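You operate a simulated robot arm through the tools that you are given. There is no shell and no other tool. Be economical: measure what you need, move in short steps, check, and stop when the job is done.

You are at the controls of a simulated robot arm. One attempt, no reset.

## Task
Set the pull gauge in its green band, then wind the coiler to 25 m and brake it.

The check looks at the end state, three seconds after you hand in, the way a careful person would. Anything else that was tipped, shoved, dropped, spilled or broken makes it a failure.

## Robot
A 7-joint arm with a two-finger parallel gripper, fixed in place. Base frame: the origin is at the foot of the arm, x ahead of it, y to its left, z up. Lengths are in m, angles in rad, forces in N, time in s.
With the tool pointing down near the work surface it reaches from about 0.1 to 0.92 m from the base axis. Its first joint turns from -2.304 to 2.304 rad. Payload 3.91 kg.
The tool frame sits at the grasp point between the pads (the TCP): z along the fingers, y along the line on which they close. The tips reach 0.03 m beyond it. The gripper opens to 0.11 m. The fingers are 0.02 m wide and 0.01 m thick; the gripper's body (0.048 by 0.112 m) begins 0.055 m behind the TCP.
Orientation is told as [roll, pitch, yaw] about the base's x, y, z axes, in that order, counted from this pose: with the fingers straight down and closing along the base's y, the tool's x points along the base's -x, its y along +y and its z along -z.

## Interface
- The arm moves only by the tool arm_command. Its argument "commands" is a list of rows, each an object of numbers (a shift or turn left out is 0, a gripper value left out holds the last): "wx", "wy", "wz": the turn, a rotation vector about the tool's x, y, z in rad; "dx", "dy", "dz": the shift along the tool's x, y, z in mm; "hand": the opening in per cent of the stroke, from 0 (shut) to 100 (fully open). In form: [{"wx": .., "wy": .., "wz": .., "dx": .., "dy": .., "dz": .., "hand": ..}, ...]. A call has 1 to 20 rows; each row shifts and turns the commanded pose from where the row before left it, along the tool's axes as they then stand. A row lasts 0.2 s, in which the tool goes at most 0.05 m and 0.15 rad; a call with a longer step from one row to the next is refused whole, and so is a gripper value outside its range. Where a pose cannot be reached the arm comes as near as it can. A force on the tool above 40 N (or 10 N above the force at the start of the call, whichever is more), or a blocked arm, ends the call early, and 0.2 s more pass. The fingers move at their own pace (about 0.108 m/s each) and stop on an object; they squeeze with about 37 N. The grip force told is the motor's: it shows also when the fingers shut on nothing. Time passes only in rows, and 0.2 s behind the last, so rows that do not move let the fingers close. The reply holds the time, the measured pose of the TCP, the force on the tool along the base axes, the opening and the grip force, in the units named above and with some noise, with the torque about the TCP (base axes, N m) and any sound that the robot's microphone picked up.
- Cameras (640 x 400 px; columns grow to the right, rows downward): "scene" is fixed at [0.4008, -0.6508, 1.5953]; the picture's right is [1.00, 0.04, 0.00], its down [0.01, -0.20, -0.98] and it looks along [-0.04, 0.98, -0.20] (base axes); focal length 324 px, centre (320, 200). "wrist" rides on the gripper at [0.072, 0.017, -0.103] in the tool frame; the picture's right is [-0.23, 0.97, 0.00], its down [-0.76, -0.18, -0.62] and it looks along [-0.61, -0.14, 0.78] (tool axes); focal length 222 px, centre (320, 200). There is no depth. A picture from a camera that has moved, and an enlarged one, comes with that camera's place and axes in the base frame and with its lens.
- grab_frame(camera): a new picture of that camera. The clock stands still meanwhile.
- inspect(camera, box): a new picture of the part [left, top, right, bottom] of that camera's present view, enlarged. The clock stands still meanwhile.
- sign_off(): hands the job in; it is judged then, once.

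Work in short steps. Places have to be worked out from the pictures, the camera data and where the tool is seen: move nearer, look again, correct. Check each grasp and each placing, and mend what went wrong. You have 120 turns and 84 pictures in all, those below and enlarged ones among them. Open the gripper and draw the arm clear of the work before you hand the job in, unless the task says otherwise; then end with one line.

The tools are called after ">>>" as name(argument=value, ...) on one line, values as JSON. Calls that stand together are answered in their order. arm_command: Moves the arm, as the interface text tells. Its arguments: {"type":"object","properties":{"commands":{"type":"array"}},"required":["commands"]} The other tools are called the same way: grab_frame (camera) takes a picture; inspect (camera, box) takes an enlarged picture of a part of a camera's view; sign_off () hands the job in.

At the start:

```text
time: 0.0
position: [0.3197, 0.4448, 1.4953]
tcp_rot: [0.001, 0.0, 0.0]
force: [-0.6, 0.4, 0.1]
torque: [-0.01, -0.01, 0.04]
opening: 0.1099
grip_force: 0.1
```

scene: 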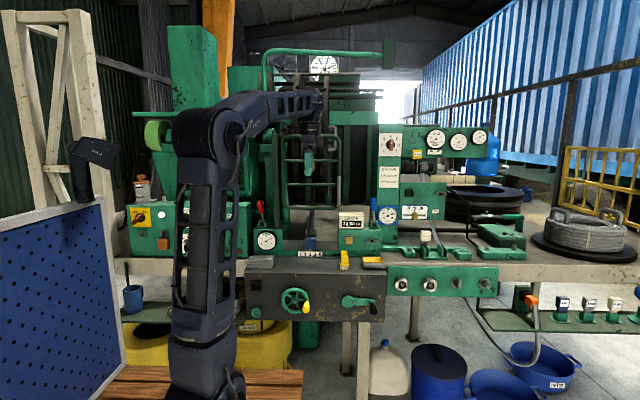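
wrist: 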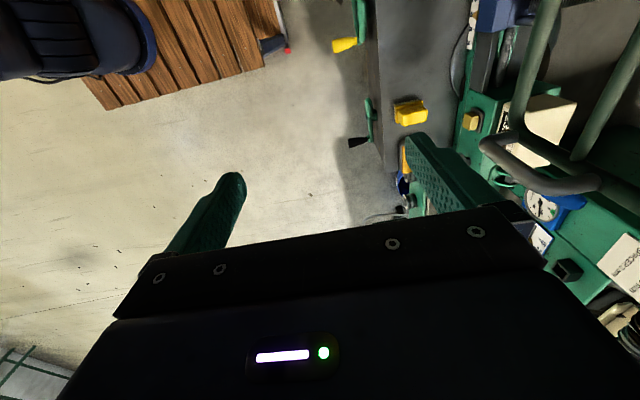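

The scene shows a machine with several gauges, a handwheel and a crank. I'll enlarge the work regions to read labels.

>>> inspect(camera="scene", box=[230, 190, 400, 330])

>>> inspect(camera="scene", box=[370, 120, 540, 300])

>>> inspect(camera="scene", box=[110, 160, 290, 270])

>>> inspect(camera="scene", box=[250, 40, 400, 190])

```text
2.86 times, centred on (315, 260) of scene
camera zoom: at [0.4008, -0.6508, 1.5953], right [1.0, 0.04, 0.0], down [0.01, -0.2, -0.98], along [-0.04, 0.98, -0.2], focal length 925 px, centre (334, 29)
```

zoom: 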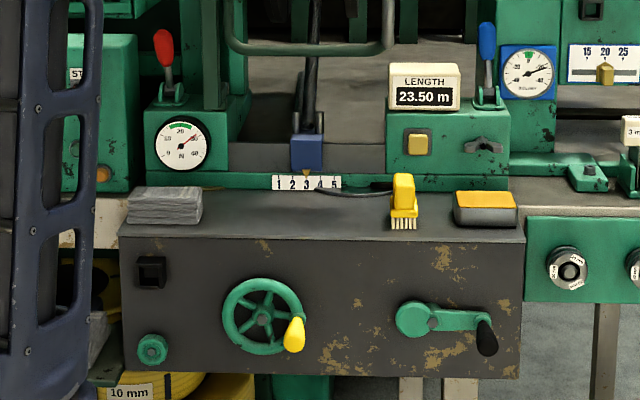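

```text
2.22 times, centred on (455, 210) of scene
camera zoom: at [0.4008, -0.6508, 1.5953], right [1.0, 0.04, 0.0], down [0.01, -0.2, -0.98], along [-0.04, 0.98, -0.2], focal length 720 px, centre (20, 178)
```

zoom: 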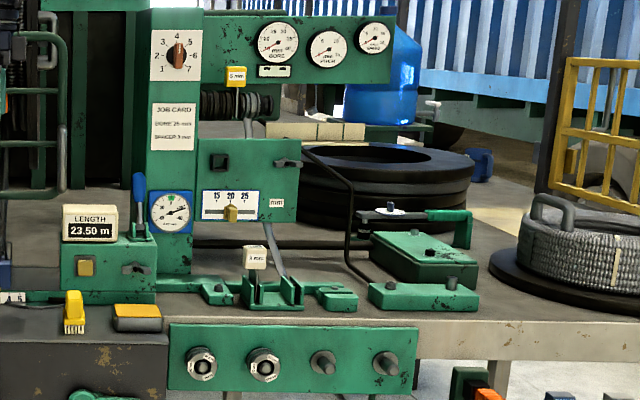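

```text
3.56 times, centred on (200, 215) of scene
camera zoom: at [0.4008, -0.6508, 1.5953], right [1.0, 0.04, 0.0], down [0.01, -0.2, -0.98], along [-0.04, 0.98, -0.2], focal length 1151 px, centre (747, 147)
```

zoom: 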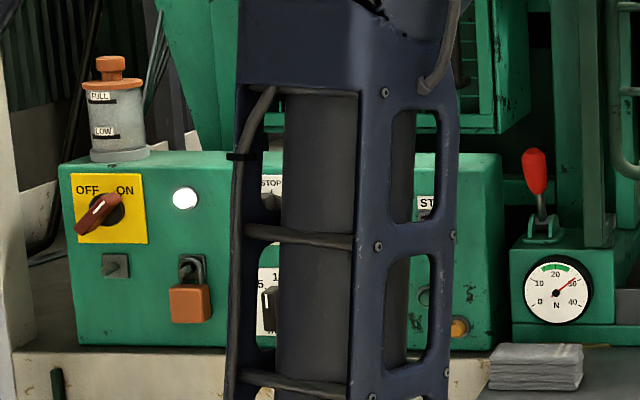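

```text
2.67 times, centred on (325, 115) of scene
camera zoom: at [0.4008, -0.6508, 1.5953], right [1.0, 0.04, 0.0], down [0.01, -0.2, -0.98], along [-0.04, 0.98, -0.2], focal length 863 px, centre (307, 427)
```

zoom: 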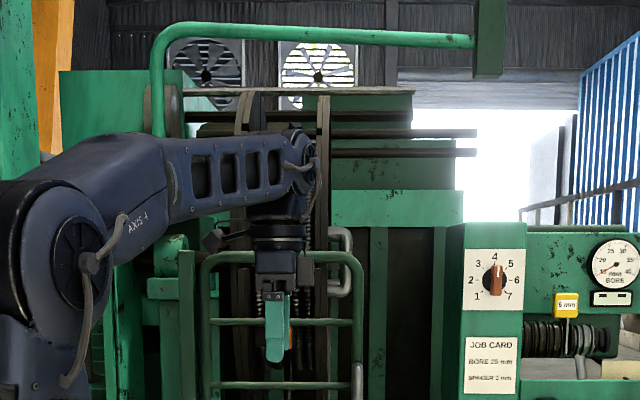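

From the two views, I triangulate the brush at about (0.449, 0.624, 1.085), the yellow wheel knob at about (0.305, 0.514, 0.94) and the black crank knob at about (0.565, 0.52, 0.935). I'll back off and turn the tool to face the machine (+y).

>>> arm_command(commands=[{"dy": -40}, {"dy": -40}, {"dy": -40}, {"wx": -0.1428}, {"wx": -0.1428}, {"wx": -0.1428}, {"wx": -0.1428}, {"wx": -0.1428}, {"wx": -0.1428}, {"wx": -0.1428}, {"wx": -0.1428}, {"wx": -0.1428}, {"wx": -0.1428}, {"wx": -0.1428}, {"hand": 40}])

>>> grab_frame(camera="wrist")

>>> grab_frame(camera="scene")

```text
time: 3.2
position: [0.32, 0.3257, 1.496]
tcp_rot: [1.572, 0.0, 0.0]
force: [-0.8, -0.5, 0.8]
torque: [-0.01, 0.03, 0.02]
opening: 0.044
grip_force: 0.1
```

```text
77 pictures are left
camera wrist: at [0.2463, 0.222, 1.513], right [0.23, 0.0, 0.97], down [0.76, -0.62, -0.18], along [0.61, 0.78, -0.14], focal length 222 px, centre (320, 200)
```

wrist: 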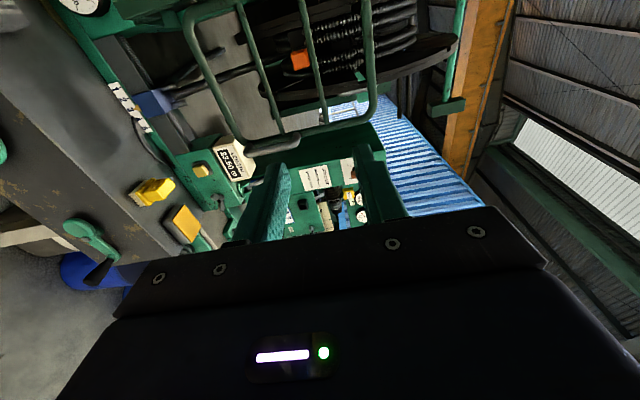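

```text
76 pictures are left
```

scene: 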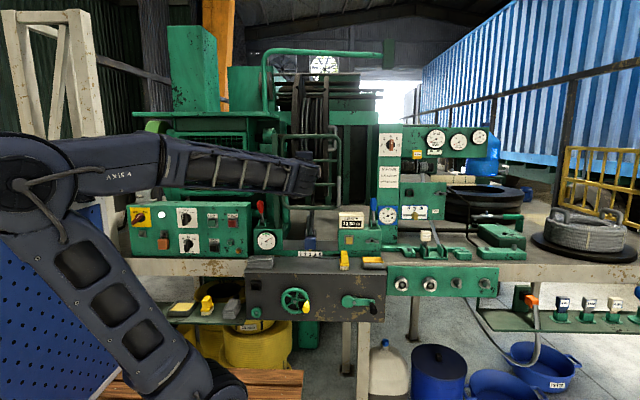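

The left control box is visible now; I'll read its labels and the guarded coiler.

>>> inspect(camera="scene", box=[120, 185, 300, 297])

>>> inspect(camera="scene", box=[235, 230, 395, 330])

>>> inspect(camera="wrist", box=[0, 0, 400, 280])

```text
3.56 times, centred on (210, 241) of scene
camera zoom: at [0.4008, -0.6508, 1.5953], right [1.0, 0.04, 0.0], down [0.01, -0.2, -0.98], along [-0.04, 0.98, -0.2], focal length 1151 px, centre (711, 54)
```

zoom: 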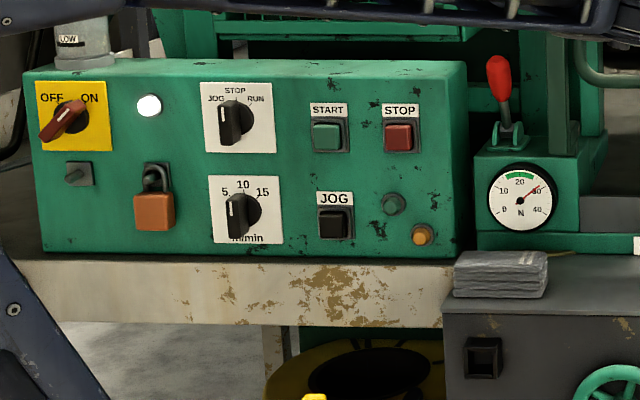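

```text
4.00 times, centred on (315, 280) of scene
camera zoom: at [0.4008, -0.6508, 1.5953], right [1.0, 0.04, 0.0], down [0.01, -0.2, -0.98], along [-0.04, 0.98, -0.2], focal length 1295 px, centre (340, -120)
```

zoom: 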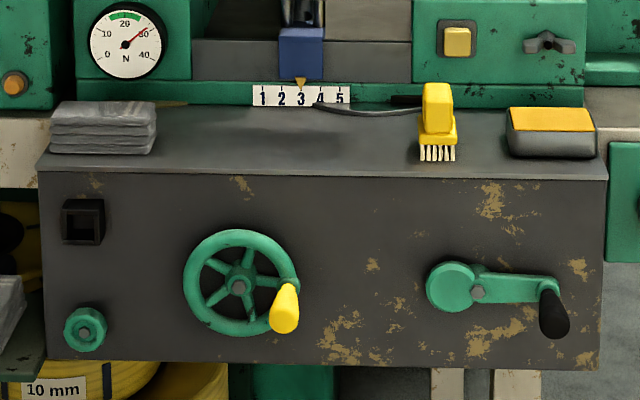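

```text
1.43 times, centred on (200, 140) of wrist
camera zoom: at [0.2463, 0.222, 1.513], right [0.23, 0.0, 0.97], down [0.76, -0.62, -0.18], along [0.61, 0.78, -0.14], focal length 317 px, centre (491, 286)
```

zoom: 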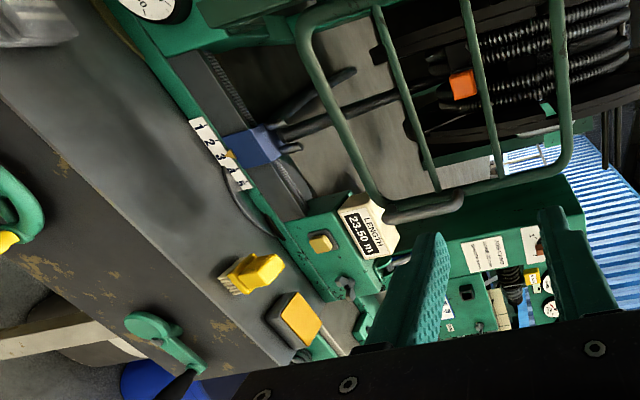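

I'll zoom on the blue gauge, the lever boxes and the green knob.

>>> inspect(camera="scene", box=[330, 190, 410, 250])

>>> inspect(camera="scene", box=[240, 190, 300, 340])

```text
6.67 times, centred on (370, 220) of scene
camera zoom: at [0.4008, -0.6508, 1.5953], right [1.0, 0.04, 0.0], down [0.01, -0.2, -0.98], along [-0.04, 0.98, -0.2], focal length 2158 px, centre (-13, 67)
```

zoom: 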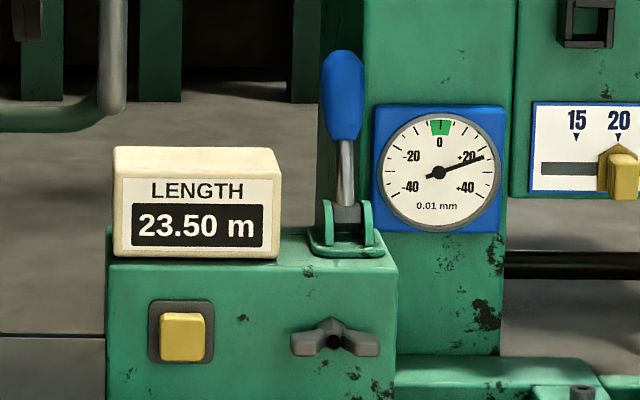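

```text
2.67 times, centred on (270, 265) of scene
camera zoom: at [0.4008, -0.6508, 1.5953], right [1.0, 0.04, 0.0], down [0.01, -0.2, -0.98], along [-0.04, 0.98, -0.2], focal length 863 px, centre (453, 27)
```

zoom: 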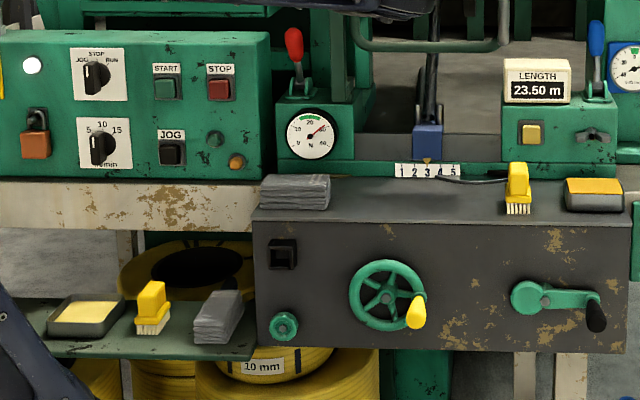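

Likely mapping: the small green knob (lower left) sets the pull, the black-handled crank is the coiler, and the red lever is the brake. I'll go toward the green knob, estimated at about (0.094, 0.53, 0.889), for a nearer look.

>>> arm_command(commands=[{"dx": 15, "dy": -42}, {"dx": 15, "dy": -42}, {"dx": 15, "dy": -42}, {"dx": 15, "dy": -42}, {"dx": 15, "dy": -42}, {"dx": 15, "dy": -42}, {"dx": 15, "dy": -42}, {"dx": 15, "dy": -42}, {"dx": 15, "dy": -42}, {"dx": 15, "dy": -42}, {"dx": 15, "dy": -42}, {"dx": 15, "dy": -42}])

>>> grab_frame(camera="wrist")

>>> grab_frame(camera="scene")

```text
time: 5.8
position: [0.2273, 0.4749, 1.189]
tcp_rot: [1.568, 0.005, 0.001]
force: [-0.6, 0.4, 0.0]
torque: [0.04, -0.01, 0.04]
opening: 0.0441
grip_force: 0.1
out of reach, approached as far as the arm can: row 4, 5, 6, 7, 8, 9, 10, 11, 12
```

```text
70 pictures are left
camera wrist: at [0.1537, 0.3703, 1.2059], right [0.23, 0.0, 0.97], down [0.76, -0.62, -0.18], along [0.61, 0.78, -0.15], focal length 222 px, centre (320, 200)
```

wrist: 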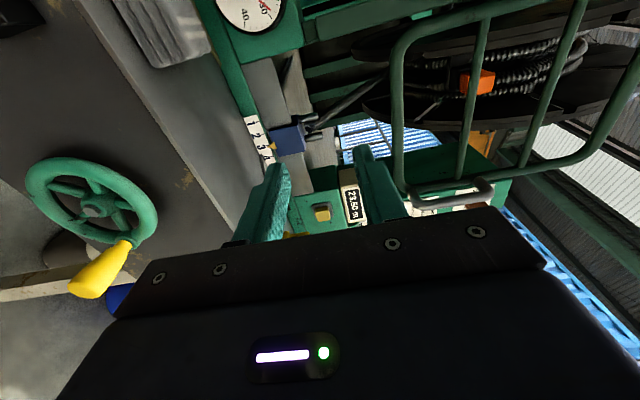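

```text
69 pictures are left
```

scene: 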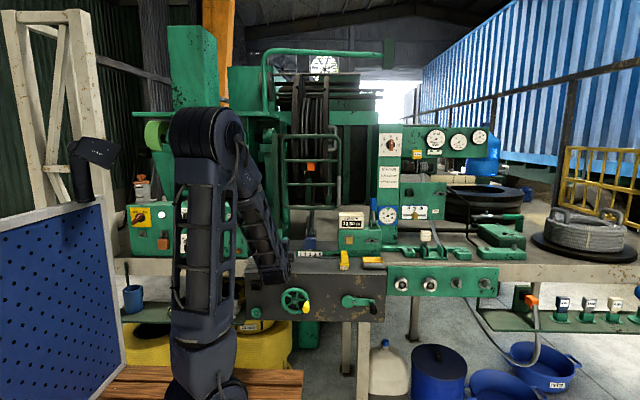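

The wrist got too close to the base column and drifted forward to y=0.475. I'll check where the commanded pose is with an idle row.

>>> arm_command(commands=[{"dz": 0}])

>>> inspect(camera="wrist", box=[0, 0, 400, 250])

```text
time: 6.2
position: [0.2256, 0.4745, 1.1899]
tcp_rot: [1.569, 0.005, 0.001]
force: [0.2, -0.6, 0.2]
torque: [-0.01, 0.02, -0.05]
opening: 0.0442
grip_force: 0.0
```

```text
1.60 times, centred on (200, 125) of wrist
camera zoom: at [0.1528, 0.3702, 1.2062], right [0.23, 0.0, 0.97], down [0.76, -0.62, -0.18], along [0.61, 0.78, -0.15], focal length 355 px, centre (512, 320)
```

zoom: 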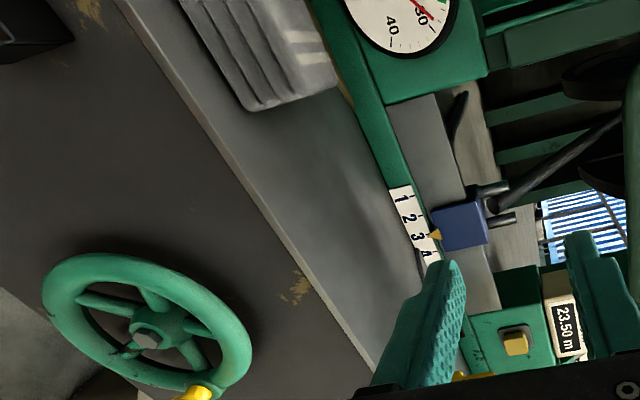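

The panel hub triangulates to (0.250, 0.547, 0.930), so the green knob should be near (0.092, 0.54, 0.884). I'll shift left at this height first, then look.

>>> arm_command(commands=[{"dx": 27, "dz": 4}, {"dx": 27, "dz": 4}, {"dx": 27, "dz": 4}, {"dx": 27, "dz": 4}, {"dx": 27, "dz": 2}])

>>> arm_command(commands=[{"dy": -40}, {"dy": -40}, {"dy": -40}, {"dy": -40}])

>>> grab_frame(camera="wrist")

```text
time: 7.6
position: [0.4824, 0.3772, 1.187]
tcp_rot: [1.57, 0.002, -0.5]
force: [-0.1, 0.9, -0.2]
torque: [0.02, 0.03, -0.07]
opening: 0.044
grip_force: 0.1
out of reach, approached as far as the arm can: row 1, 2, 3, 4, 5
stopped in row 5: the arm was blocked; the commanded pose is now the measured one
```

```text
time: 8.6
position: [0.4925, 0.3845, 1.1068]
tcp_rot: [1.567, 0.0, -0.501]
force: [0.9, -1.2, -0.9]
torque: [-0.03, -0.02, 0.02]
opening: 0.0442
grip_force: 0.1
out of reach, approached as far as the arm can: row 1, 2, 3, 4
```

```text
67 pictures are left
camera wrist: at [0.3778, 0.328, 1.1243], right [0.2, -0.11, 0.97], down [0.37, -0.91, -0.18], along [0.91, 0.4, -0.14], focal length 222 px, centre (320, 200)
```

wrist: 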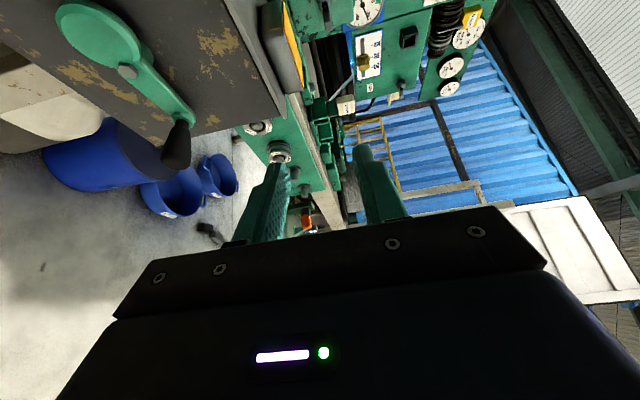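

The arm swung unexpectedly (yaw -0.5), likely from a joint limit or singularity. I'll check its posture in the scene.

>>> grab_frame(camera="scene")

```text
66 pictures are left
```

scene: 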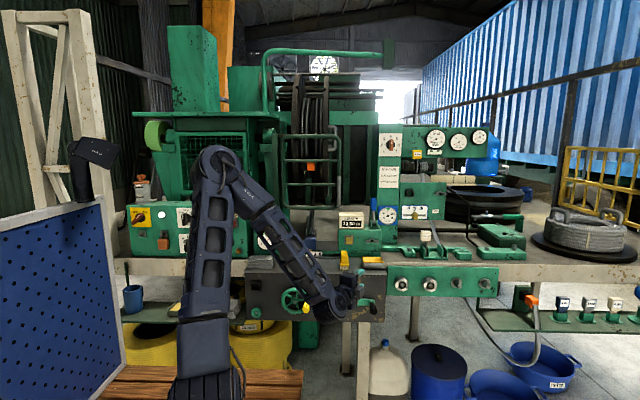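

Nothing seems disturbed. I'll restore yaw 0 while lifting, then work in smaller steps.

>>> arm_command(commands=[{"dy": 30}, {"dy": 30}, {"dy": 30}, {"wy": 0.1}, {"wy": 0.1}, {"wy": 0.1}, {"wy": 0.1}, {"wy": 0.1}])

```text
time: 10.4
position: [0.4916, 0.3839, 1.1968]
tcp_rot: [1.567, 0.0, 0.0]
force: [0.6, 0.1, 0.6]
torque: [0.01, 0.03, -0.04]
opening: 0.0441
grip_force: 0.0
```

Yaw is restored. Next I move left and forward in small steps at this height.

>>> arm_command(commands=[{"dx": 30, "dz": 17}, {"dx": 30, "dz": 17}, {"dx": 30, "dz": 17}, {"dx": 30, "dz": 17}, {"dx": 30, "dz": 17}, {"dx": 30, "dz": 17}])

>>> grab_frame(camera="scene")

```text
time: 11.8
position: [0.3122, 0.4871, 1.196]
tcp_rot: [1.567, -0.001, -0.003]
force: [-1.0, -0.6, -0.5]
torque: [-0.01, 0.0, 0.02]
opening: 0.0437
grip_force: 0.1
```

```text
65 pictures are left
```

scene: 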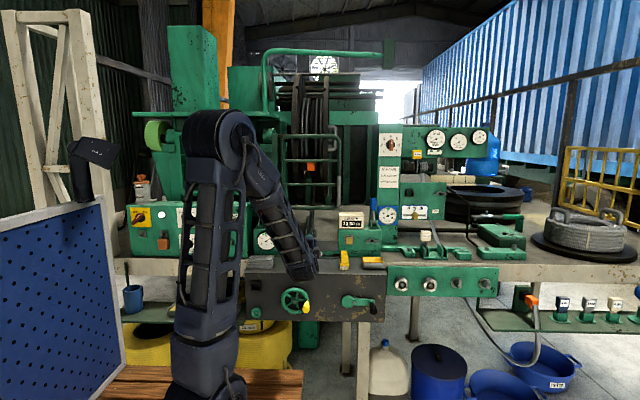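

Fine so far. I continue left with a small forward component.

>>> arm_command(commands=[{"dx": 25, "dz": 3}, {"dx": 25, "dz": 3}, {"dx": 25, "dz": 3}, {"dx": 25, "dz": 2}])

```text
time: 13.0
position: [0.2929, 0.4845, 1.1917]
tcp_rot: [1.56, 0.004, -0.112]
force: [-1.3, 1.2, 0.5]
torque: [-0.02, -0.01, -0.12]
opening: 0.0442
grip_force: 0.1
out of reach, approached as far as the arm can: row 4
stopped in row 4: the arm was blocked; the commanded pose is now the measured one
```

The horizontal tool orientation is at its limit this near the base. A downward tool with the fingers closing along x and the top tilted back can pinch the horizontal handles from above. I'll reorient to that in front of the handwheel, whose handle runs from about (0.30, 0.49, 0.92) to (0.30, 0.544, 0.936).

>>> arm_command(commands=[{"dx": -10, "dz": -15}, {"wx": 0.14}, {"wx": 0.14}, {"wx": 0.14}, {"wx": 0.14}, {"wx": 0.14}, {"wx": 0.14}, {"wx": 0.14}, {"wx": 0.14}, {"wx": 0.14}, {"wx": 0.14}, {"wx": 0.14}])

>>> arm_command(commands=[{"wz": -0.14}, {"wz": -0.14}, {"wz": -0.14}, {"wz": -0.14}, {"wz": -0.14}, {"wz": -0.14}, {"wz": -0.14}, {"wz": -0.14}, {"wz": -0.14}, {"wz": -0.14}, {"wz": -0.14}])

>>> grab_frame(camera="wrist")

>>> grab_frame(camera="scene")

```text
time: 15.6
position: [0.2985, 0.4706, 1.1924]
tcp_rot: [0.136, 0.021, -0.092]
force: [-0.3, -0.1, 0.3]
torque: [0.02, -0.03, -0.02]
opening: 0.0442
grip_force: 0.1
out of reach, approached as far as the arm can: row 6, 7
```

```text
time: 18.0
position: [0.2986, 0.4685, 1.1897]
tcp_rot: [0.025, -0.134, 1.448]
force: [0.5, 0.9, -0.5]
torque: [0.0, -0.02, 0.0]
opening: 0.0439
grip_force: 0.0
```

```text
64 pictures are left
camera wrist: at [0.2731, 0.3858, 1.2837], right [-0.94, 0.34, 0.06], down [0.27, 0.64, 0.72], along [0.21, 0.69, -0.7], focal length 222 px, centre (320, 200)
```

wrist: 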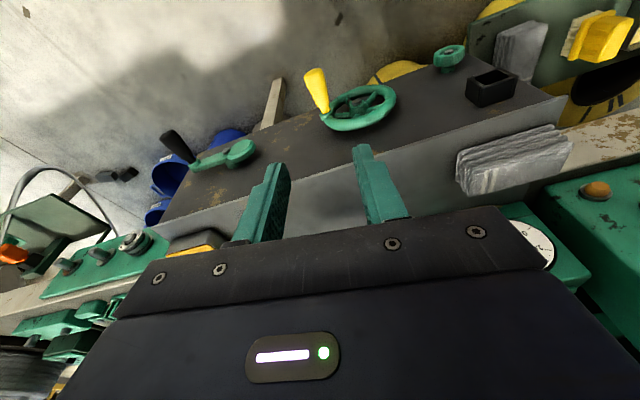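

```text
63 pictures are left
```

scene: 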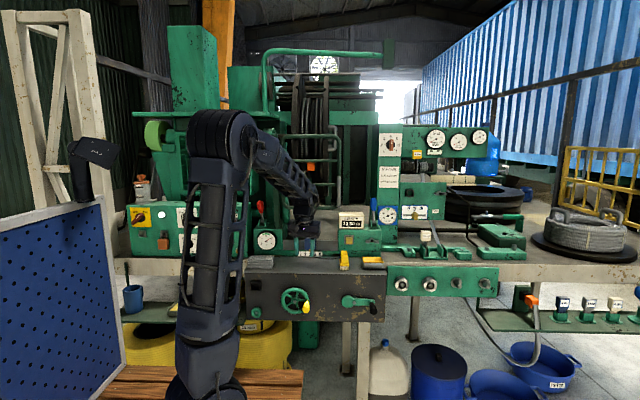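

This gives a good view of wheel, crank and green knob. I'll finish the orientation (yaw to 90°, tilt to about 0.4) and descend above the wheel handle.

>>> arm_command(commands=[{"wz": -0.12, "hand": 50}, {"wy": -0.13}, {"wy": -0.13}])

>>> arm_command(commands=[{"dx": 11, "dz": 39}, {"dx": 11, "dz": 39}, {"dx": 11, "dz": 39}, {"dx": 11, "dz": 39}])

>>> grab_frame(camera="wrist")

```text
time: 18.8
position: [0.2992, 0.4693, 1.1897]
tcp_rot: [0.01, -0.398, 1.566]
force: [0.0, 0.5, -0.5]
torque: [-0.03, -0.02, 0.01]
opening: 0.0552
grip_force: 0.0
```

```text
time: 19.8
position: [0.2976, 0.4881, 1.0299]
tcp_rot: [0.011, -0.398, 1.566]
force: [0.6, -0.5, 0.2]
torque: [-0.03, -0.04, -0.03]
opening: 0.0549
grip_force: 0.0
```

```text
62 pictures are left
camera wrist: at [0.2789, 0.3815, 1.097], right [-0.97, 0.21, 0.1], down [0.19, 0.46, 0.87], along [0.14, 0.86, -0.49], focal length 222 px, centre (320, 200)
```

wrist: 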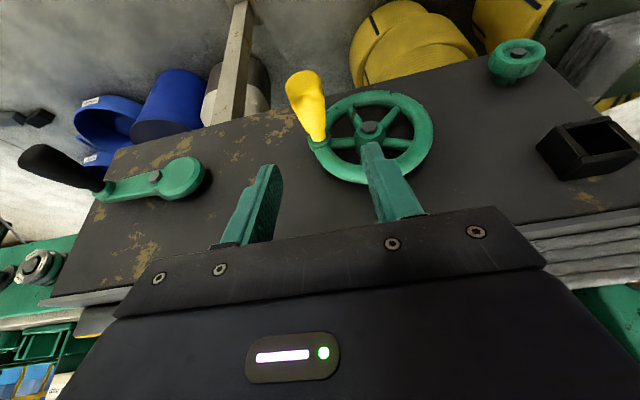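

The handle lies between the fingers in plan, centred at about (0.300, 0.513, 0.927). I'll descend onto it and close.

>>> arm_command(commands=[{"dx": 5.6, "dz": 33.8, "dy": -1}, {"dx": 5.6, "dz": 33.8, "dy": -1}, {"dx": 5.6, "dz": 33.8, "dy": -0.5}])

>>> grab_frame(camera="wrist")

```text
time: 20.6
position: [0.299, 0.5115, 0.9307]
tcp_rot: [0.009, -0.399, 1.565]
force: [-0.2, 0.1, -0.3]
torque: [0.01, 0.01, -0.01]
opening: 0.0552
grip_force: 0.1
```

```text
61 pictures are left
camera wrist: at [0.2805, 0.4055, 0.9971], right [-0.97, 0.21, 0.1], down [0.19, 0.46, 0.87], along [0.14, 0.86, -0.49], focal length 222 px, centre (320, 200)
```

wrist: 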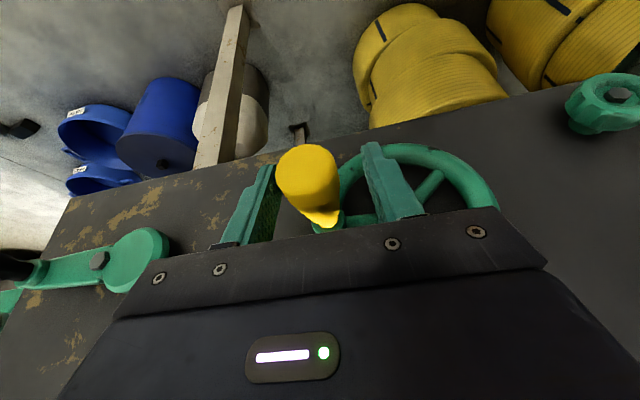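

The yellow handle sits between the pads. I close, check the grip, and look at the gauge.

>>> arm_command(commands=[{"hand": 0}, {"hand": 0}, {"hand": 0}])

>>> inspect(camera="scene", box=[240, 220, 400, 320])

```text
time: 21.4
position: [0.2992, 0.5127, 0.9306]
tcp_rot: [0.01, -0.399, 1.564]
force: [24.8, 1.3, -1.4]
torque: [0.06, 0.14, 0.22]
opening: 0.0282
grip_force: 45.3
```

```text
4.00 times, centred on (320, 270) of scene
camera zoom: at [0.4008, -0.6508, 1.5953], right [1.0, 0.04, 0.0], down [0.01, -0.2, -0.98], along [-0.04, 0.98, -0.2], focal length 1295 px, centre (320, -80)
```

zoom: 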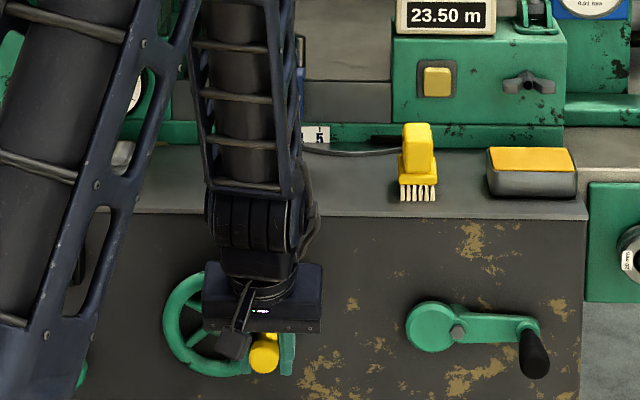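

Firm grip at 28 mm with a slight side bias. I'll relieve it by 2 mm, then turn the wheel clockwise about 45° along its circle.

>>> arm_command(commands=[{"dy": -2}, {"dx": 5.1, "dz": 12, "dy": 0.6}, {"dx": 4.8, "dz": 11.4, "dy": 3.9}, {"dx": 4.3, "dz": 10.1, "dy": 7}, {"dz": 0}])

>>> grab_frame(camera="wrist")

>>> grab_frame(camera="scene")

```text
time: 22.6
position: [0.2852, 0.5131, 0.8942]
tcp_rot: [0.013, -0.397, 1.568]
force: [-9.3, -10.1, 7.6]
torque: [-0.11, -0.05, -0.34]
opening: 0.0277
grip_force: 44.9
stopped in row 5: the force on the tool passed its limit at 41 N (the readings are from after the stop); the commanded pose is now the measured one
```

```text
59 pictures are left
camera wrist: at [0.2682, 0.4058, 0.9616], right [-0.97, 0.21, 0.1], down [0.19, 0.46, 0.87], along [0.13, 0.86, -0.49], focal length 222 px, centre (320, 200)
```

wrist: 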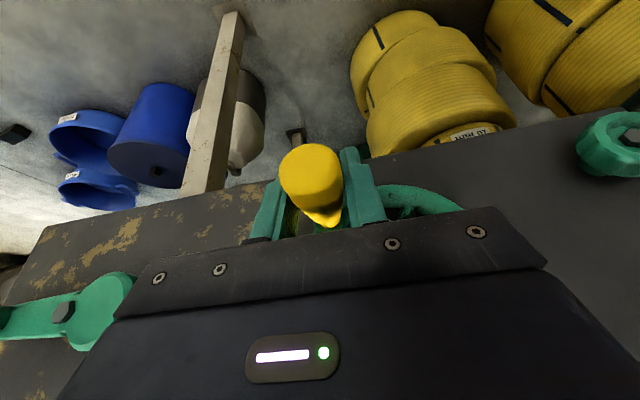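

```text
58 pictures are left
```

scene: 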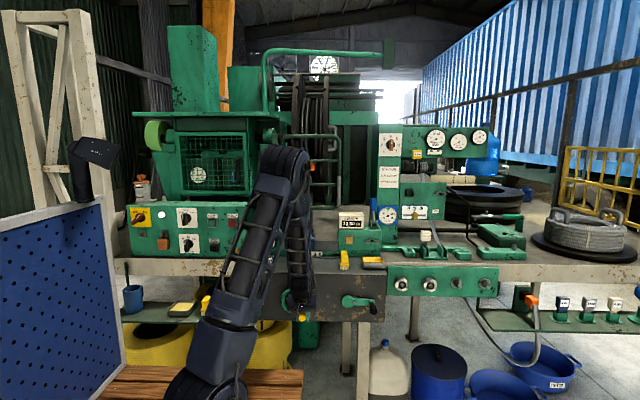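

The wheel turned about 45°. I'll release and rise to about z=1.19, where the scene camera can see the pull gauge.

>>> arm_command(commands=[{"hand": 50}, {"hand": 50}, {"dz": -35}, {"dz": -35}, {"dx": -15, "dz": -38}, {"dx": -15, "dz": -38}, {"dx": -15, "dz": -38}, {"dx": -15, "dz": -38}, {"dx": -15, "dz": -38}])

>>> inspect(camera="scene", box=[220, 190, 380, 320])

```text
time: 24.6
position: [0.2892, 0.4826, 1.1632]
tcp_rot: [0.013, -0.399, 1.568]
force: [0.9, 0.2, 0.0]
torque: [0.0, 0.03, 0.03]
opening: 0.0549
grip_force: 0.1
```

```text
3.08 times, centred on (300, 255) of scene
camera zoom: at [0.4008, -0.6508, 1.5953], right [1.0, 0.04, 0.0], down [0.01, -0.2, -0.98], along [-0.04, 0.98, -0.2], focal length 996 px, centre (382, 31)
```

zoom: 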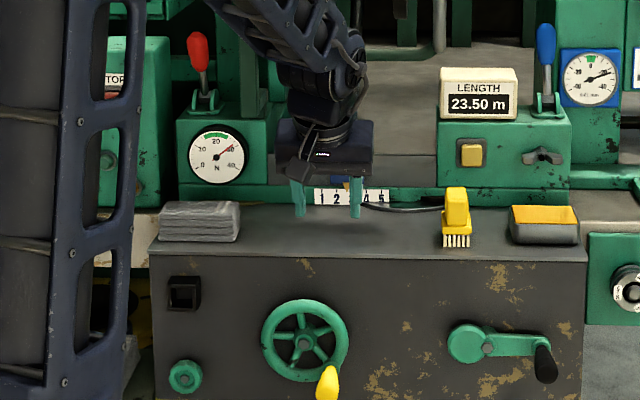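

Zooming on the pull gauge and the guide scale to see what the wheel changed.

>>> inspect(camera="scene", box=[250, 222, 330, 265])

>>> inspect(camera="wrist", box=[220, 100, 640, 360])

```text
8.00 times, centred on (290, 244) of scene
camera zoom: at [0.4008, -0.6508, 1.5953], right [1.0, 0.04, 0.0], down [0.01, -0.2, -0.98], along [-0.04, 0.98, -0.2], focal length 2590 px, centre (560, -148)
```

zoom: 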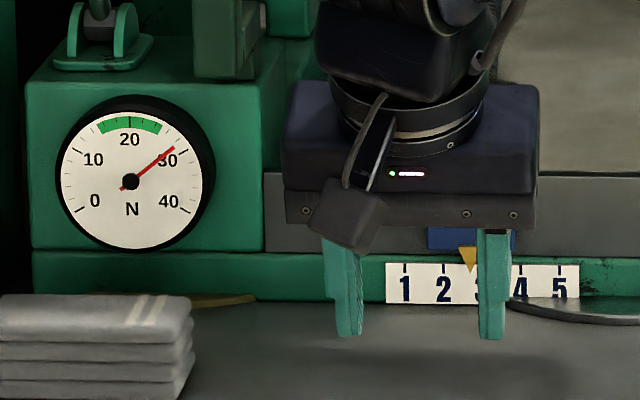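

```text
1.52 times, centred on (430, 230) of wrist
camera zoom: at [0.2722, 0.3757, 1.231], right [-0.97, 0.21, 0.1], down [0.19, 0.46, 0.87], along [0.13, 0.86, -0.49], focal length 338 px, centre (152, 154)
```

zoom: 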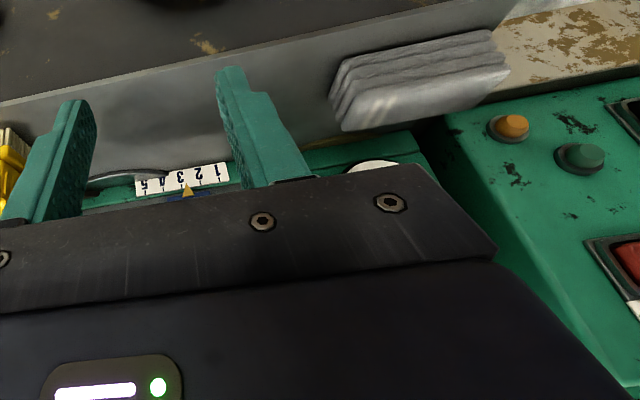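

The wheel moved the guide pointer from 3.0 to about 2.7 and left the pull unchanged, so it's the traverse and not what I need. I'll put it back: regrasp the handle and rotate the same amount counter-clockwise.

>>> arm_command(commands=[{"dx": 13, "dz": 43, "dy": 1}, {"dx": 13, "dz": 43, "dy": 1}, {"dx": 13, "dz": 43, "dy": 1}, {"dx": 13, "dz": 43, "dy": 1}, {"dx": 13, "dz": 43}, {"dx": 11.6, "dz": 44.6}, {"dz": 0}, {"hand": 0}, {"hand": 0}, {"hand": 0}])

>>> arm_command(commands=[{"dy": -9.2, "dx": -4.5, "dz": -10.7}, {"dy": -5.6, "dx": -5.7, "dz": -13.4}, {"dy": -0.9, "dx": -5.7, "dz": -13.6}, {"dz": 0}])

>>> inspect(camera="scene", box=[240, 220, 400, 320])

```text
time: 26.8
position: [0.2818, 0.5132, 0.8952]
tcp_rot: [0.012, -0.4, 1.57]
force: [8.8, 5.0, -10.6]
torque: [0.26, 0.03, -0.05]
opening: 0.028
grip_force: 45.5
```

```text
time: 27.8
position: [0.2997, 0.5126, 0.9357]
tcp_rot: [0.012, -0.398, 1.567]
force: [31.8, -7.6, 2.8]
torque: [0.66, 0.12, 0.05]
opening: 0.028
grip_force: 45.0
```

```text
4.00 times, centred on (320, 270) of scene
camera zoom: at [0.4008, -0.6508, 1.5953], right [1.0, 0.04, 0.0], down [0.01, -0.2, -0.98], along [-0.04, 0.98, -0.2], focal length 1295 px, centre (320, -80)
```

zoom: 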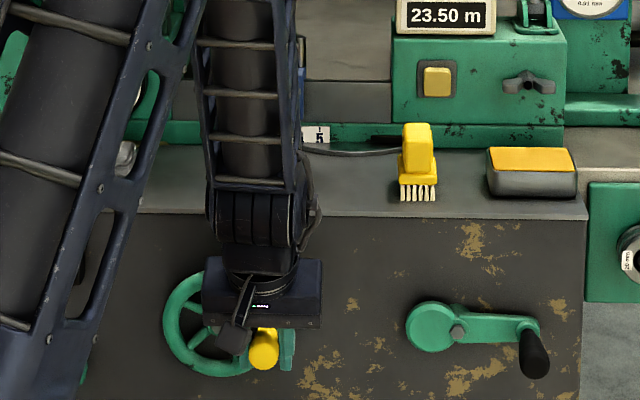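

About 4–5 mm past the original handle height. I'll nudge it down, release, rise and check the pointer.

>>> arm_command(commands=[{"dx": 1.6, "dz": 3.7, "dy": 2}, {"dz": 0}, {"hand": 50}, {"hand": 50}, {"dz": -35}, {"dz": -35}, {"dx": -15, "dz": -38}, {"dx": -15, "dz": -38}, {"dx": -15, "dz": -38}, {"dx": -15, "dz": -38}])

>>> inspect(camera="scene", box=[240, 222, 340, 322])

```text
time: 28.2
position: [0.2999, 0.5112, 0.9326]
tcp_rot: [0.009, -0.398, 1.566]
force: [7.1, 0.0, -0.3]
torque: [-0.06, 0.04, 0.43]
opening: 0.028
grip_force: 45.2
stopped in row 1: the force on the tool passed its limit at 47 N (the readings are from after the stop); the commanded pose is now the measured one
```

```text
4.00 times, centred on (290, 272) of scene
camera zoom: at [0.4008, -0.6508, 1.5953], right [1.0, 0.04, 0.0], down [0.01, -0.2, -0.98], along [-0.04, 0.98, -0.2], focal length 1295 px, centre (440, -88)
```

zoom: 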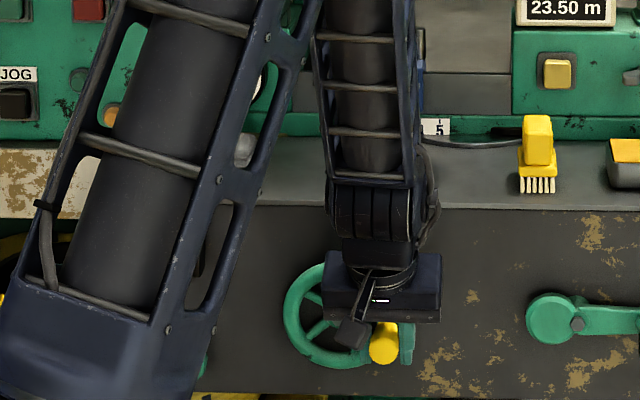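

It stopped at z=0.9326, which is close to the original. I release and rise.

>>> arm_command(commands=[{"hand": 50}, {"hand": 50}, {"dz": -35}, {"dz": -35}, {"dx": -15, "dz": -38}, {"dx": -15, "dz": -38}, {"dx": -15, "dz": -38}, {"dx": -15, "dz": -38}])

>>> inspect(camera="scene", box=[240, 222, 340, 322])

```text
time: 30.0
position: [0.3028, 0.4805, 1.1602]
tcp_rot: [0.01, -0.398, 1.568]
force: [0.4, 0.3, 0.2]
torque: [-0.05, 0.01, 0.01]
opening: 0.055
grip_force: 0.1
```

```text
4.00 times, centred on (290, 272) of scene
camera zoom: at [0.4008, -0.6508, 1.5953], right [1.0, 0.04, 0.0], down [0.01, -0.2, -0.98], along [-0.04, 0.98, -0.2], focal length 1295 px, centre (440, -88)
```

zoom: 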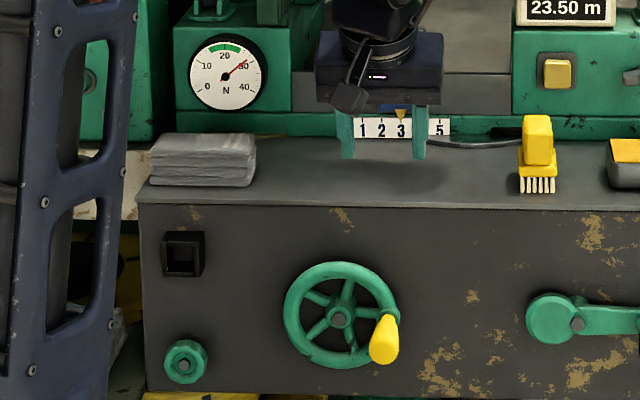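

The guide is back at 3. Now the green knob: I move left at this height in small steps.

>>> arm_command(commands=[{"dy": 35}, {"dy": 35}, {"dy": 35}, {"dy": 35}, {"dy": 35}, {"dy": 35}])

>>> arm_command(commands=[{"wy": -0.1}, {"wy": -0.1}, {"wy": -0.1}])

>>> grab_frame(camera="wrist")

>>> grab_frame(camera="scene")

```text
time: 31.4
position: [0.0892, 0.4804, 1.1615]
tcp_rot: [0.011, -0.4, 1.565]
force: [0.0, -0.1, -0.1]
torque: [0.0, 0.03, 0.03]
opening: 0.0554
grip_force: 0.0
```

```text
time: 32.2
position: [0.0902, 0.4827, 1.1627]
tcp_rot: [0.011, -0.7, 1.565]
force: [0.4, 0.7, -0.2]
torque: [-0.01, 0.01, 0.0]
opening: 0.0548
grip_force: 0.1
```

```text
51 pictures are left
camera wrist: at [0.0729, 0.3592, 1.1952], right [-0.97, 0.17, 0.15], down [0.19, 0.18, 0.97], along [0.14, 0.97, -0.21], focal length 222 px, centre (320, 200)
```

wrist: 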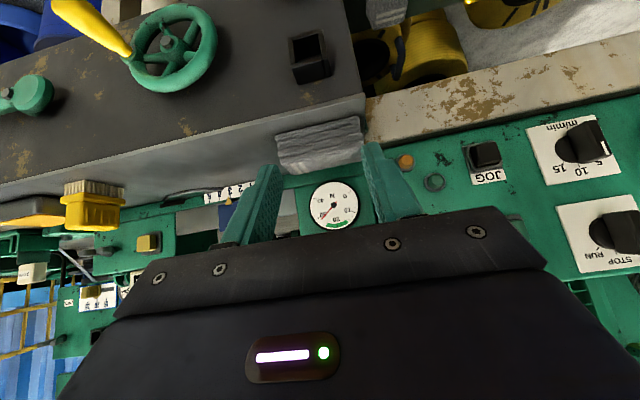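

```text
50 pictures are left
```

scene: 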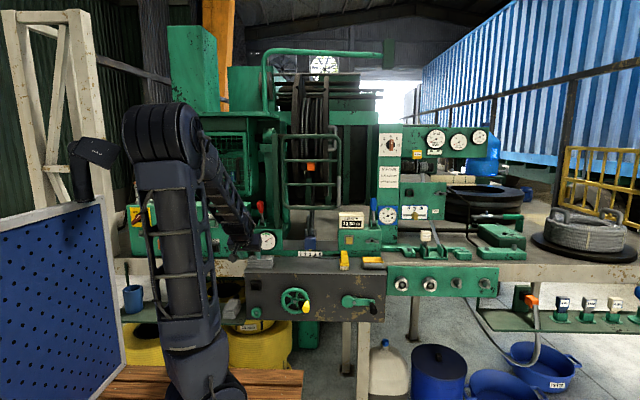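

Reach is comfortable here. I'll tilt to 1.0 and lower to z≈1.0.

>>> arm_command(commands=[{"wy": -0.1}, {"wy": -0.1}, {"wy": -0.1}])

>>> arm_command(commands=[{"dx": 33.7, "dz": 21.6}, {"dx": 33.7, "dz": 21.6}, {"dx": 33.7, "dz": 21.6}, {"dx": 33.7, "dz": 21.6}])

>>> grab_frame(camera="wrist")

```text
time: 33.0
position: [0.0926, 0.4821, 1.1623]
tcp_rot: [0.016, -1.001, 1.557]
force: [0.0, -0.3, -0.3]
torque: [0.03, -0.03, 0.0]
opening: 0.0552
grip_force: 0.1
```

```text
time: 34.0
position: [0.0902, 0.4794, 1.0034]
tcp_rot: [0.014, -1.0, 1.556]
force: [-0.8, 0.0, 0.8]
torque: [-0.03, -0.02, 0.02]
opening: 0.0547
grip_force: 0.0
```

```text
49 pictures are left
camera wrist: at [0.0713, 0.3534, 0.9979], right [-0.97, 0.12, 0.2], down [0.19, -0.11, 0.98], along [0.14, 0.99, 0.09], focal length 222 px, centre (320, 200)
```

wrist: 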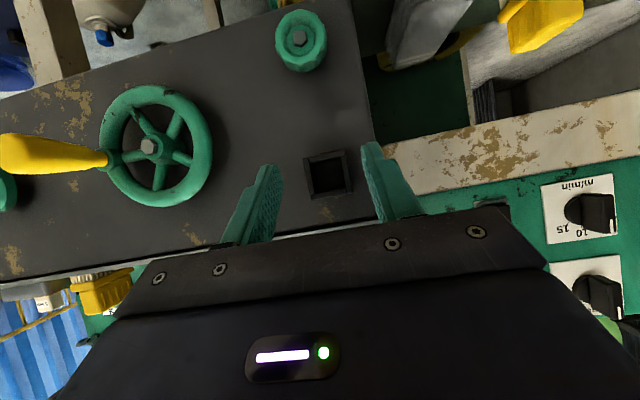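

The knob is at about (0.089, 0.54, 0.885) and 45 mm wide. I open wider, tilt to 1.3 and lower to a pre-grasp in front of it.

>>> arm_command(commands=[{"wy": -0.1, "hand": 68}, {"wy": -0.1}, {"wy": -0.1}])

>>> arm_command(commands=[{"dx": 34.7, "dz": 9.6}, {"dx": 34.7, "dz": 9.6}, {"dx": 30, "dz": 9}])

>>> grab_frame(camera="wrist")

```text
time: 34.8
position: [0.0861, 0.4989, 1.0048]
tcp_rot: [0.033, -1.299, 1.54]
force: [0.2, 0.1, -0.6]
torque: [-0.03, 0.03, -0.02]
opening: 0.0747
grip_force: 0.0
out of reach, approached as far as the arm can: row 2, 3
```

```text
time: 35.6
position: [0.0857, 0.4992, 0.9017]
tcp_rot: [0.033, -1.297, 1.542]
force: [-0.7, -0.2, 0.4]
torque: [0.0, 0.01, 0.0]
opening: 0.0749
grip_force: 0.0
```

```text
48 pictures are left
camera wrist: at [0.0677, 0.3796, 0.858], right [-0.97, 0.06, 0.23], down [0.19, -0.4, 0.9], along [0.14, 0.92, 0.37], focal length 222 px, centre (320, 200)
```

wrist: 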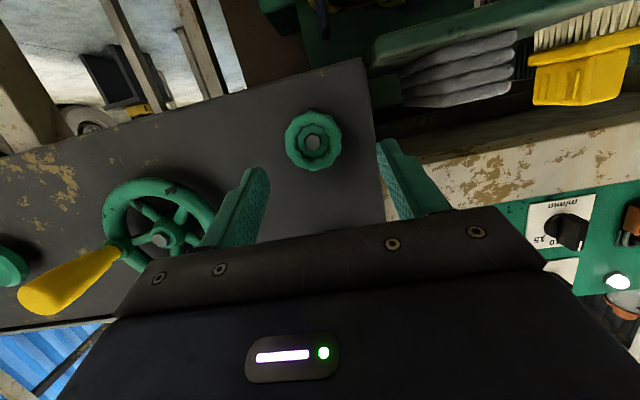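

Knob centre reads (0.086, 0.54, 0.88). I advance to straddle it, watching the force.

>>> arm_command(commands=[{"dx": 2.4, "dz": 14}, {"dx": 2.4, "dz": 14}, {"dx": 2.4, "dz": 13}])

>>> grab_frame(camera="wrist")

```text
time: 36.4
position: [0.0869, 0.5368, 0.8813]
tcp_rot: [0.034, -1.299, 1.539]
force: [-0.6, -0.5, -0.4]
torque: [-0.03, 0.0, 0.02]
opening: 0.075
grip_force: 0.1
```

```text
47 pictures are left
camera wrist: at [0.0678, 0.4181, 0.8402], right [-0.97, 0.06, 0.23], down [0.19, -0.4, 0.9], along [0.14, 0.92, 0.37], focal length 222 px, centre (320, 200)
```

wrist: 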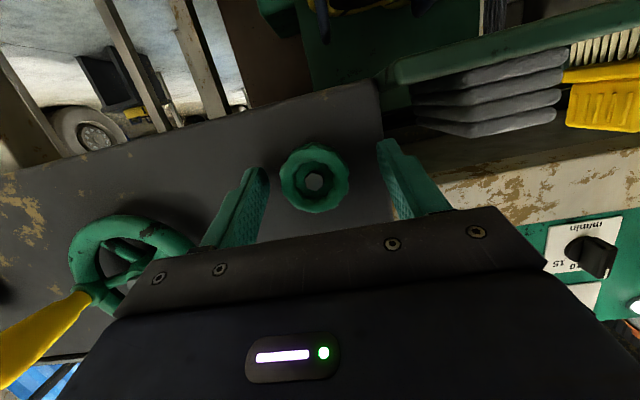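

The knob's front nut triangulates to y≈0.551, so I go 14 mm deeper and 3 mm up, then close.

>>> arm_command(commands=[{"dx": -2, "dz": 7, "dy": -1}, {"dx": -2, "dz": 7}, {"hand": 0}, {"hand": 0}, {"hand": 0}])

>>> grab_frame(camera="wrist")

>>> inspect(camera="scene", box=[200, 200, 320, 330])

```text
time: 36.9
position: [0.0868, 0.5434, 0.8816]
tcp_rot: [0.032, -1.294, 1.542]
force: [1.1, -22.2, 14.7]
torque: [0.48, -0.67, -0.9]
opening: 0.0754
grip_force: 0.6
stopped in row 2: the force on the tool passed its limit at 62 N (the readings are from after the stop); the commanded pose is now the measured one
```

```text
46 pictures are left
camera wrist: at [0.0684, 0.4239, 0.8404], right [-0.97, 0.06, 0.23], down [0.19, -0.39, 0.9], along [0.14, 0.92, 0.37], focal length 222 px, centre (320, 200)
```

wrist: 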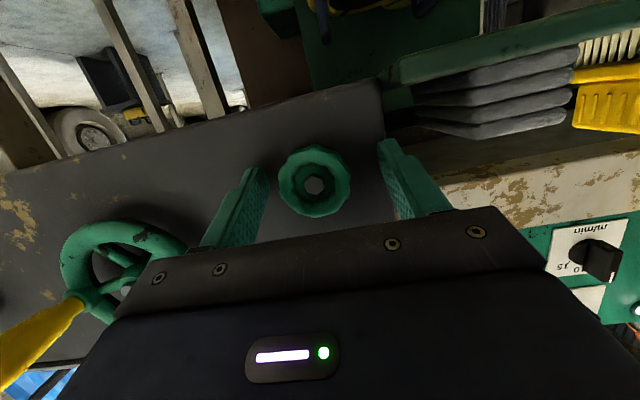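

```text
3.08 times, centred on (260, 265) of scene
camera zoom: at [0.4008, -0.6508, 1.5953], right [1.0, 0.04, 0.0], down [0.01, -0.2, -0.98], along [-0.04, 0.98, -0.2], focal length 996 px, centre (505, 0)
```

zoom: 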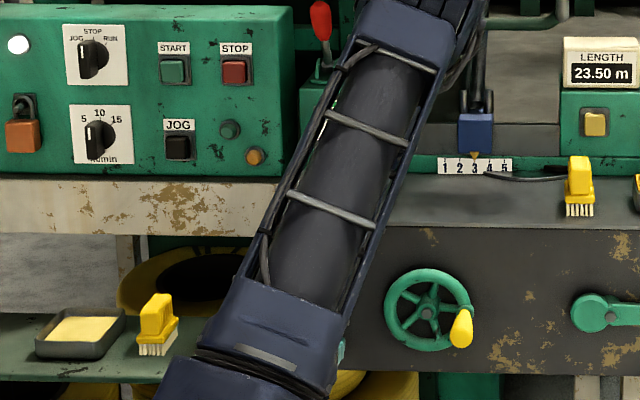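

The tips touched the panel face, so this is full depth. I back off 2 mm and close.

>>> arm_command(commands=[{"dz": -3, "dx": -1, "hand": 40}, {"hand": 0}, {"hand": 0}, {"hand": 0}])

>>> grab_frame(camera="wrist")

```text
time: 38.0
position: [0.0903, 0.5433, 0.8825]
tcp_rot: [0.025, -1.294, 1.539]
force: [6.3, 6.3, -5.4]
torque: [0.01, 0.02, 0.43]
opening: 0.044
grip_force: 45.0
stopped in row 4: the force on the tool passed its limit at 41 N (the readings are from after the stop); the commanded pose is now the measured one
```

```text
44 pictures are left
camera wrist: at [0.071, 0.4237, 0.8409], right [-0.97, 0.07, 0.23], down [0.18, -0.39, 0.9], along [0.15, 0.92, 0.37], focal length 222 px, centre (320, 200)
```

wrist: 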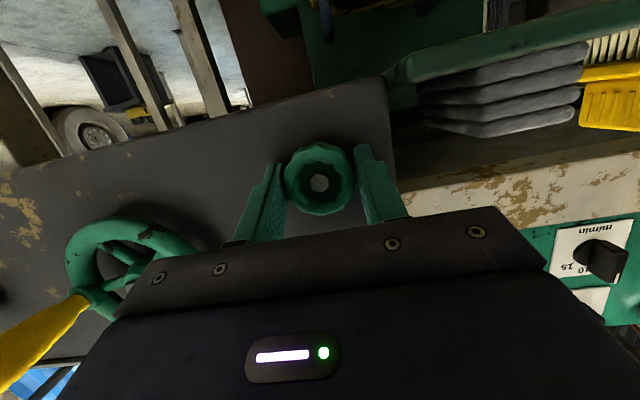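

The knob is gripped at 44 mm. I'll rotate about the knob axis (base y) counter-clockwise 0.4 rad as a test.

>>> arm_command(commands=[{"wx": 0.027, "wz": -0.096}, {"wx": 0.027, "wz": -0.096}, {"wx": 0.027, "wz": -0.096}, {"wx": 0.027, "wz": -0.096}])

>>> grab_frame(camera="wrist")

>>> grab_frame(camera="scene")

```text
time: 39.0
position: [0.0892, 0.5422, 0.882]
tcp_rot: [-0.987, -1.095, 2.503]
force: [-0.9, 11.9, -15.7]
torque: [0.38, 0.03, 0.25]
opening: 0.0439
grip_force: 44.6
```

```text
43 pictures are left
camera wrist: at [0.0877, 0.4235, 0.8374], right [-0.98, 0.06, -0.17], down [-0.18, -0.39, 0.9], along [-0.01, 0.92, 0.4], focal length 222 px, centre (320, 200)
```

wrist: 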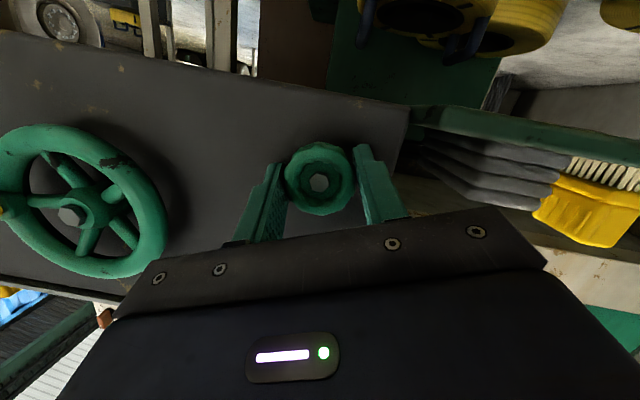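

```text
42 pictures are left
```

scene: 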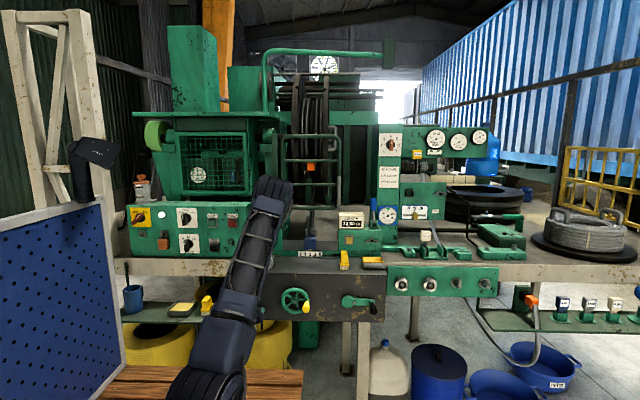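

The knob turned with the gripper. The gauge is hidden, so I continue 0.4 rad before checking.

>>> arm_command(commands=[{"wx": 0.027, "wz": -0.096}, {"wx": 0.027, "wz": -0.096}, {"wx": 0.027, "wz": -0.096}, {"wx": 0.027, "wz": -0.096}])

>>> inspect(camera="scene", box=[200, 160, 320, 330])

```text
time: 40.0
position: [0.0882, 0.5427, 0.8808]
tcp_rot: [-1.304, -0.741, 2.758]
force: [-18.0, 9.8, -29.6]
torque: [0.72, 0.16, 0.18]
opening: 0.0438
grip_force: 44.9
```

```text
2.35 times, centred on (260, 245) of scene
camera zoom: at [0.4008, -0.6508, 1.5953], right [1.0, 0.04, 0.0], down [0.01, -0.2, -0.98], along [-0.04, 0.98, -0.2], focal length 762 px, centre (461, 94)
```

zoom: 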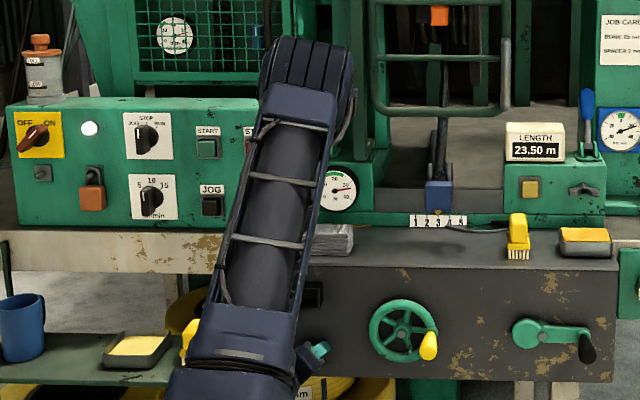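

The gauge is partly visible now; zooming.

>>> inspect(camera="scene", box=[248, 225, 288, 255])

```text
13.33 times, centred on (268, 240) of scene
camera zoom: at [0.4008, -0.6508, 1.5953], right [1.0, 0.04, 0.0], down [0.01, -0.2, -0.98], along [-0.04, 0.98, -0.2], focal length 4317 px, centre (1013, -333)
```

zoom: 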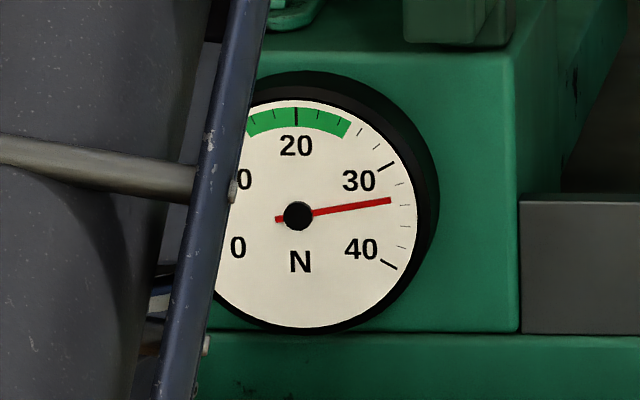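

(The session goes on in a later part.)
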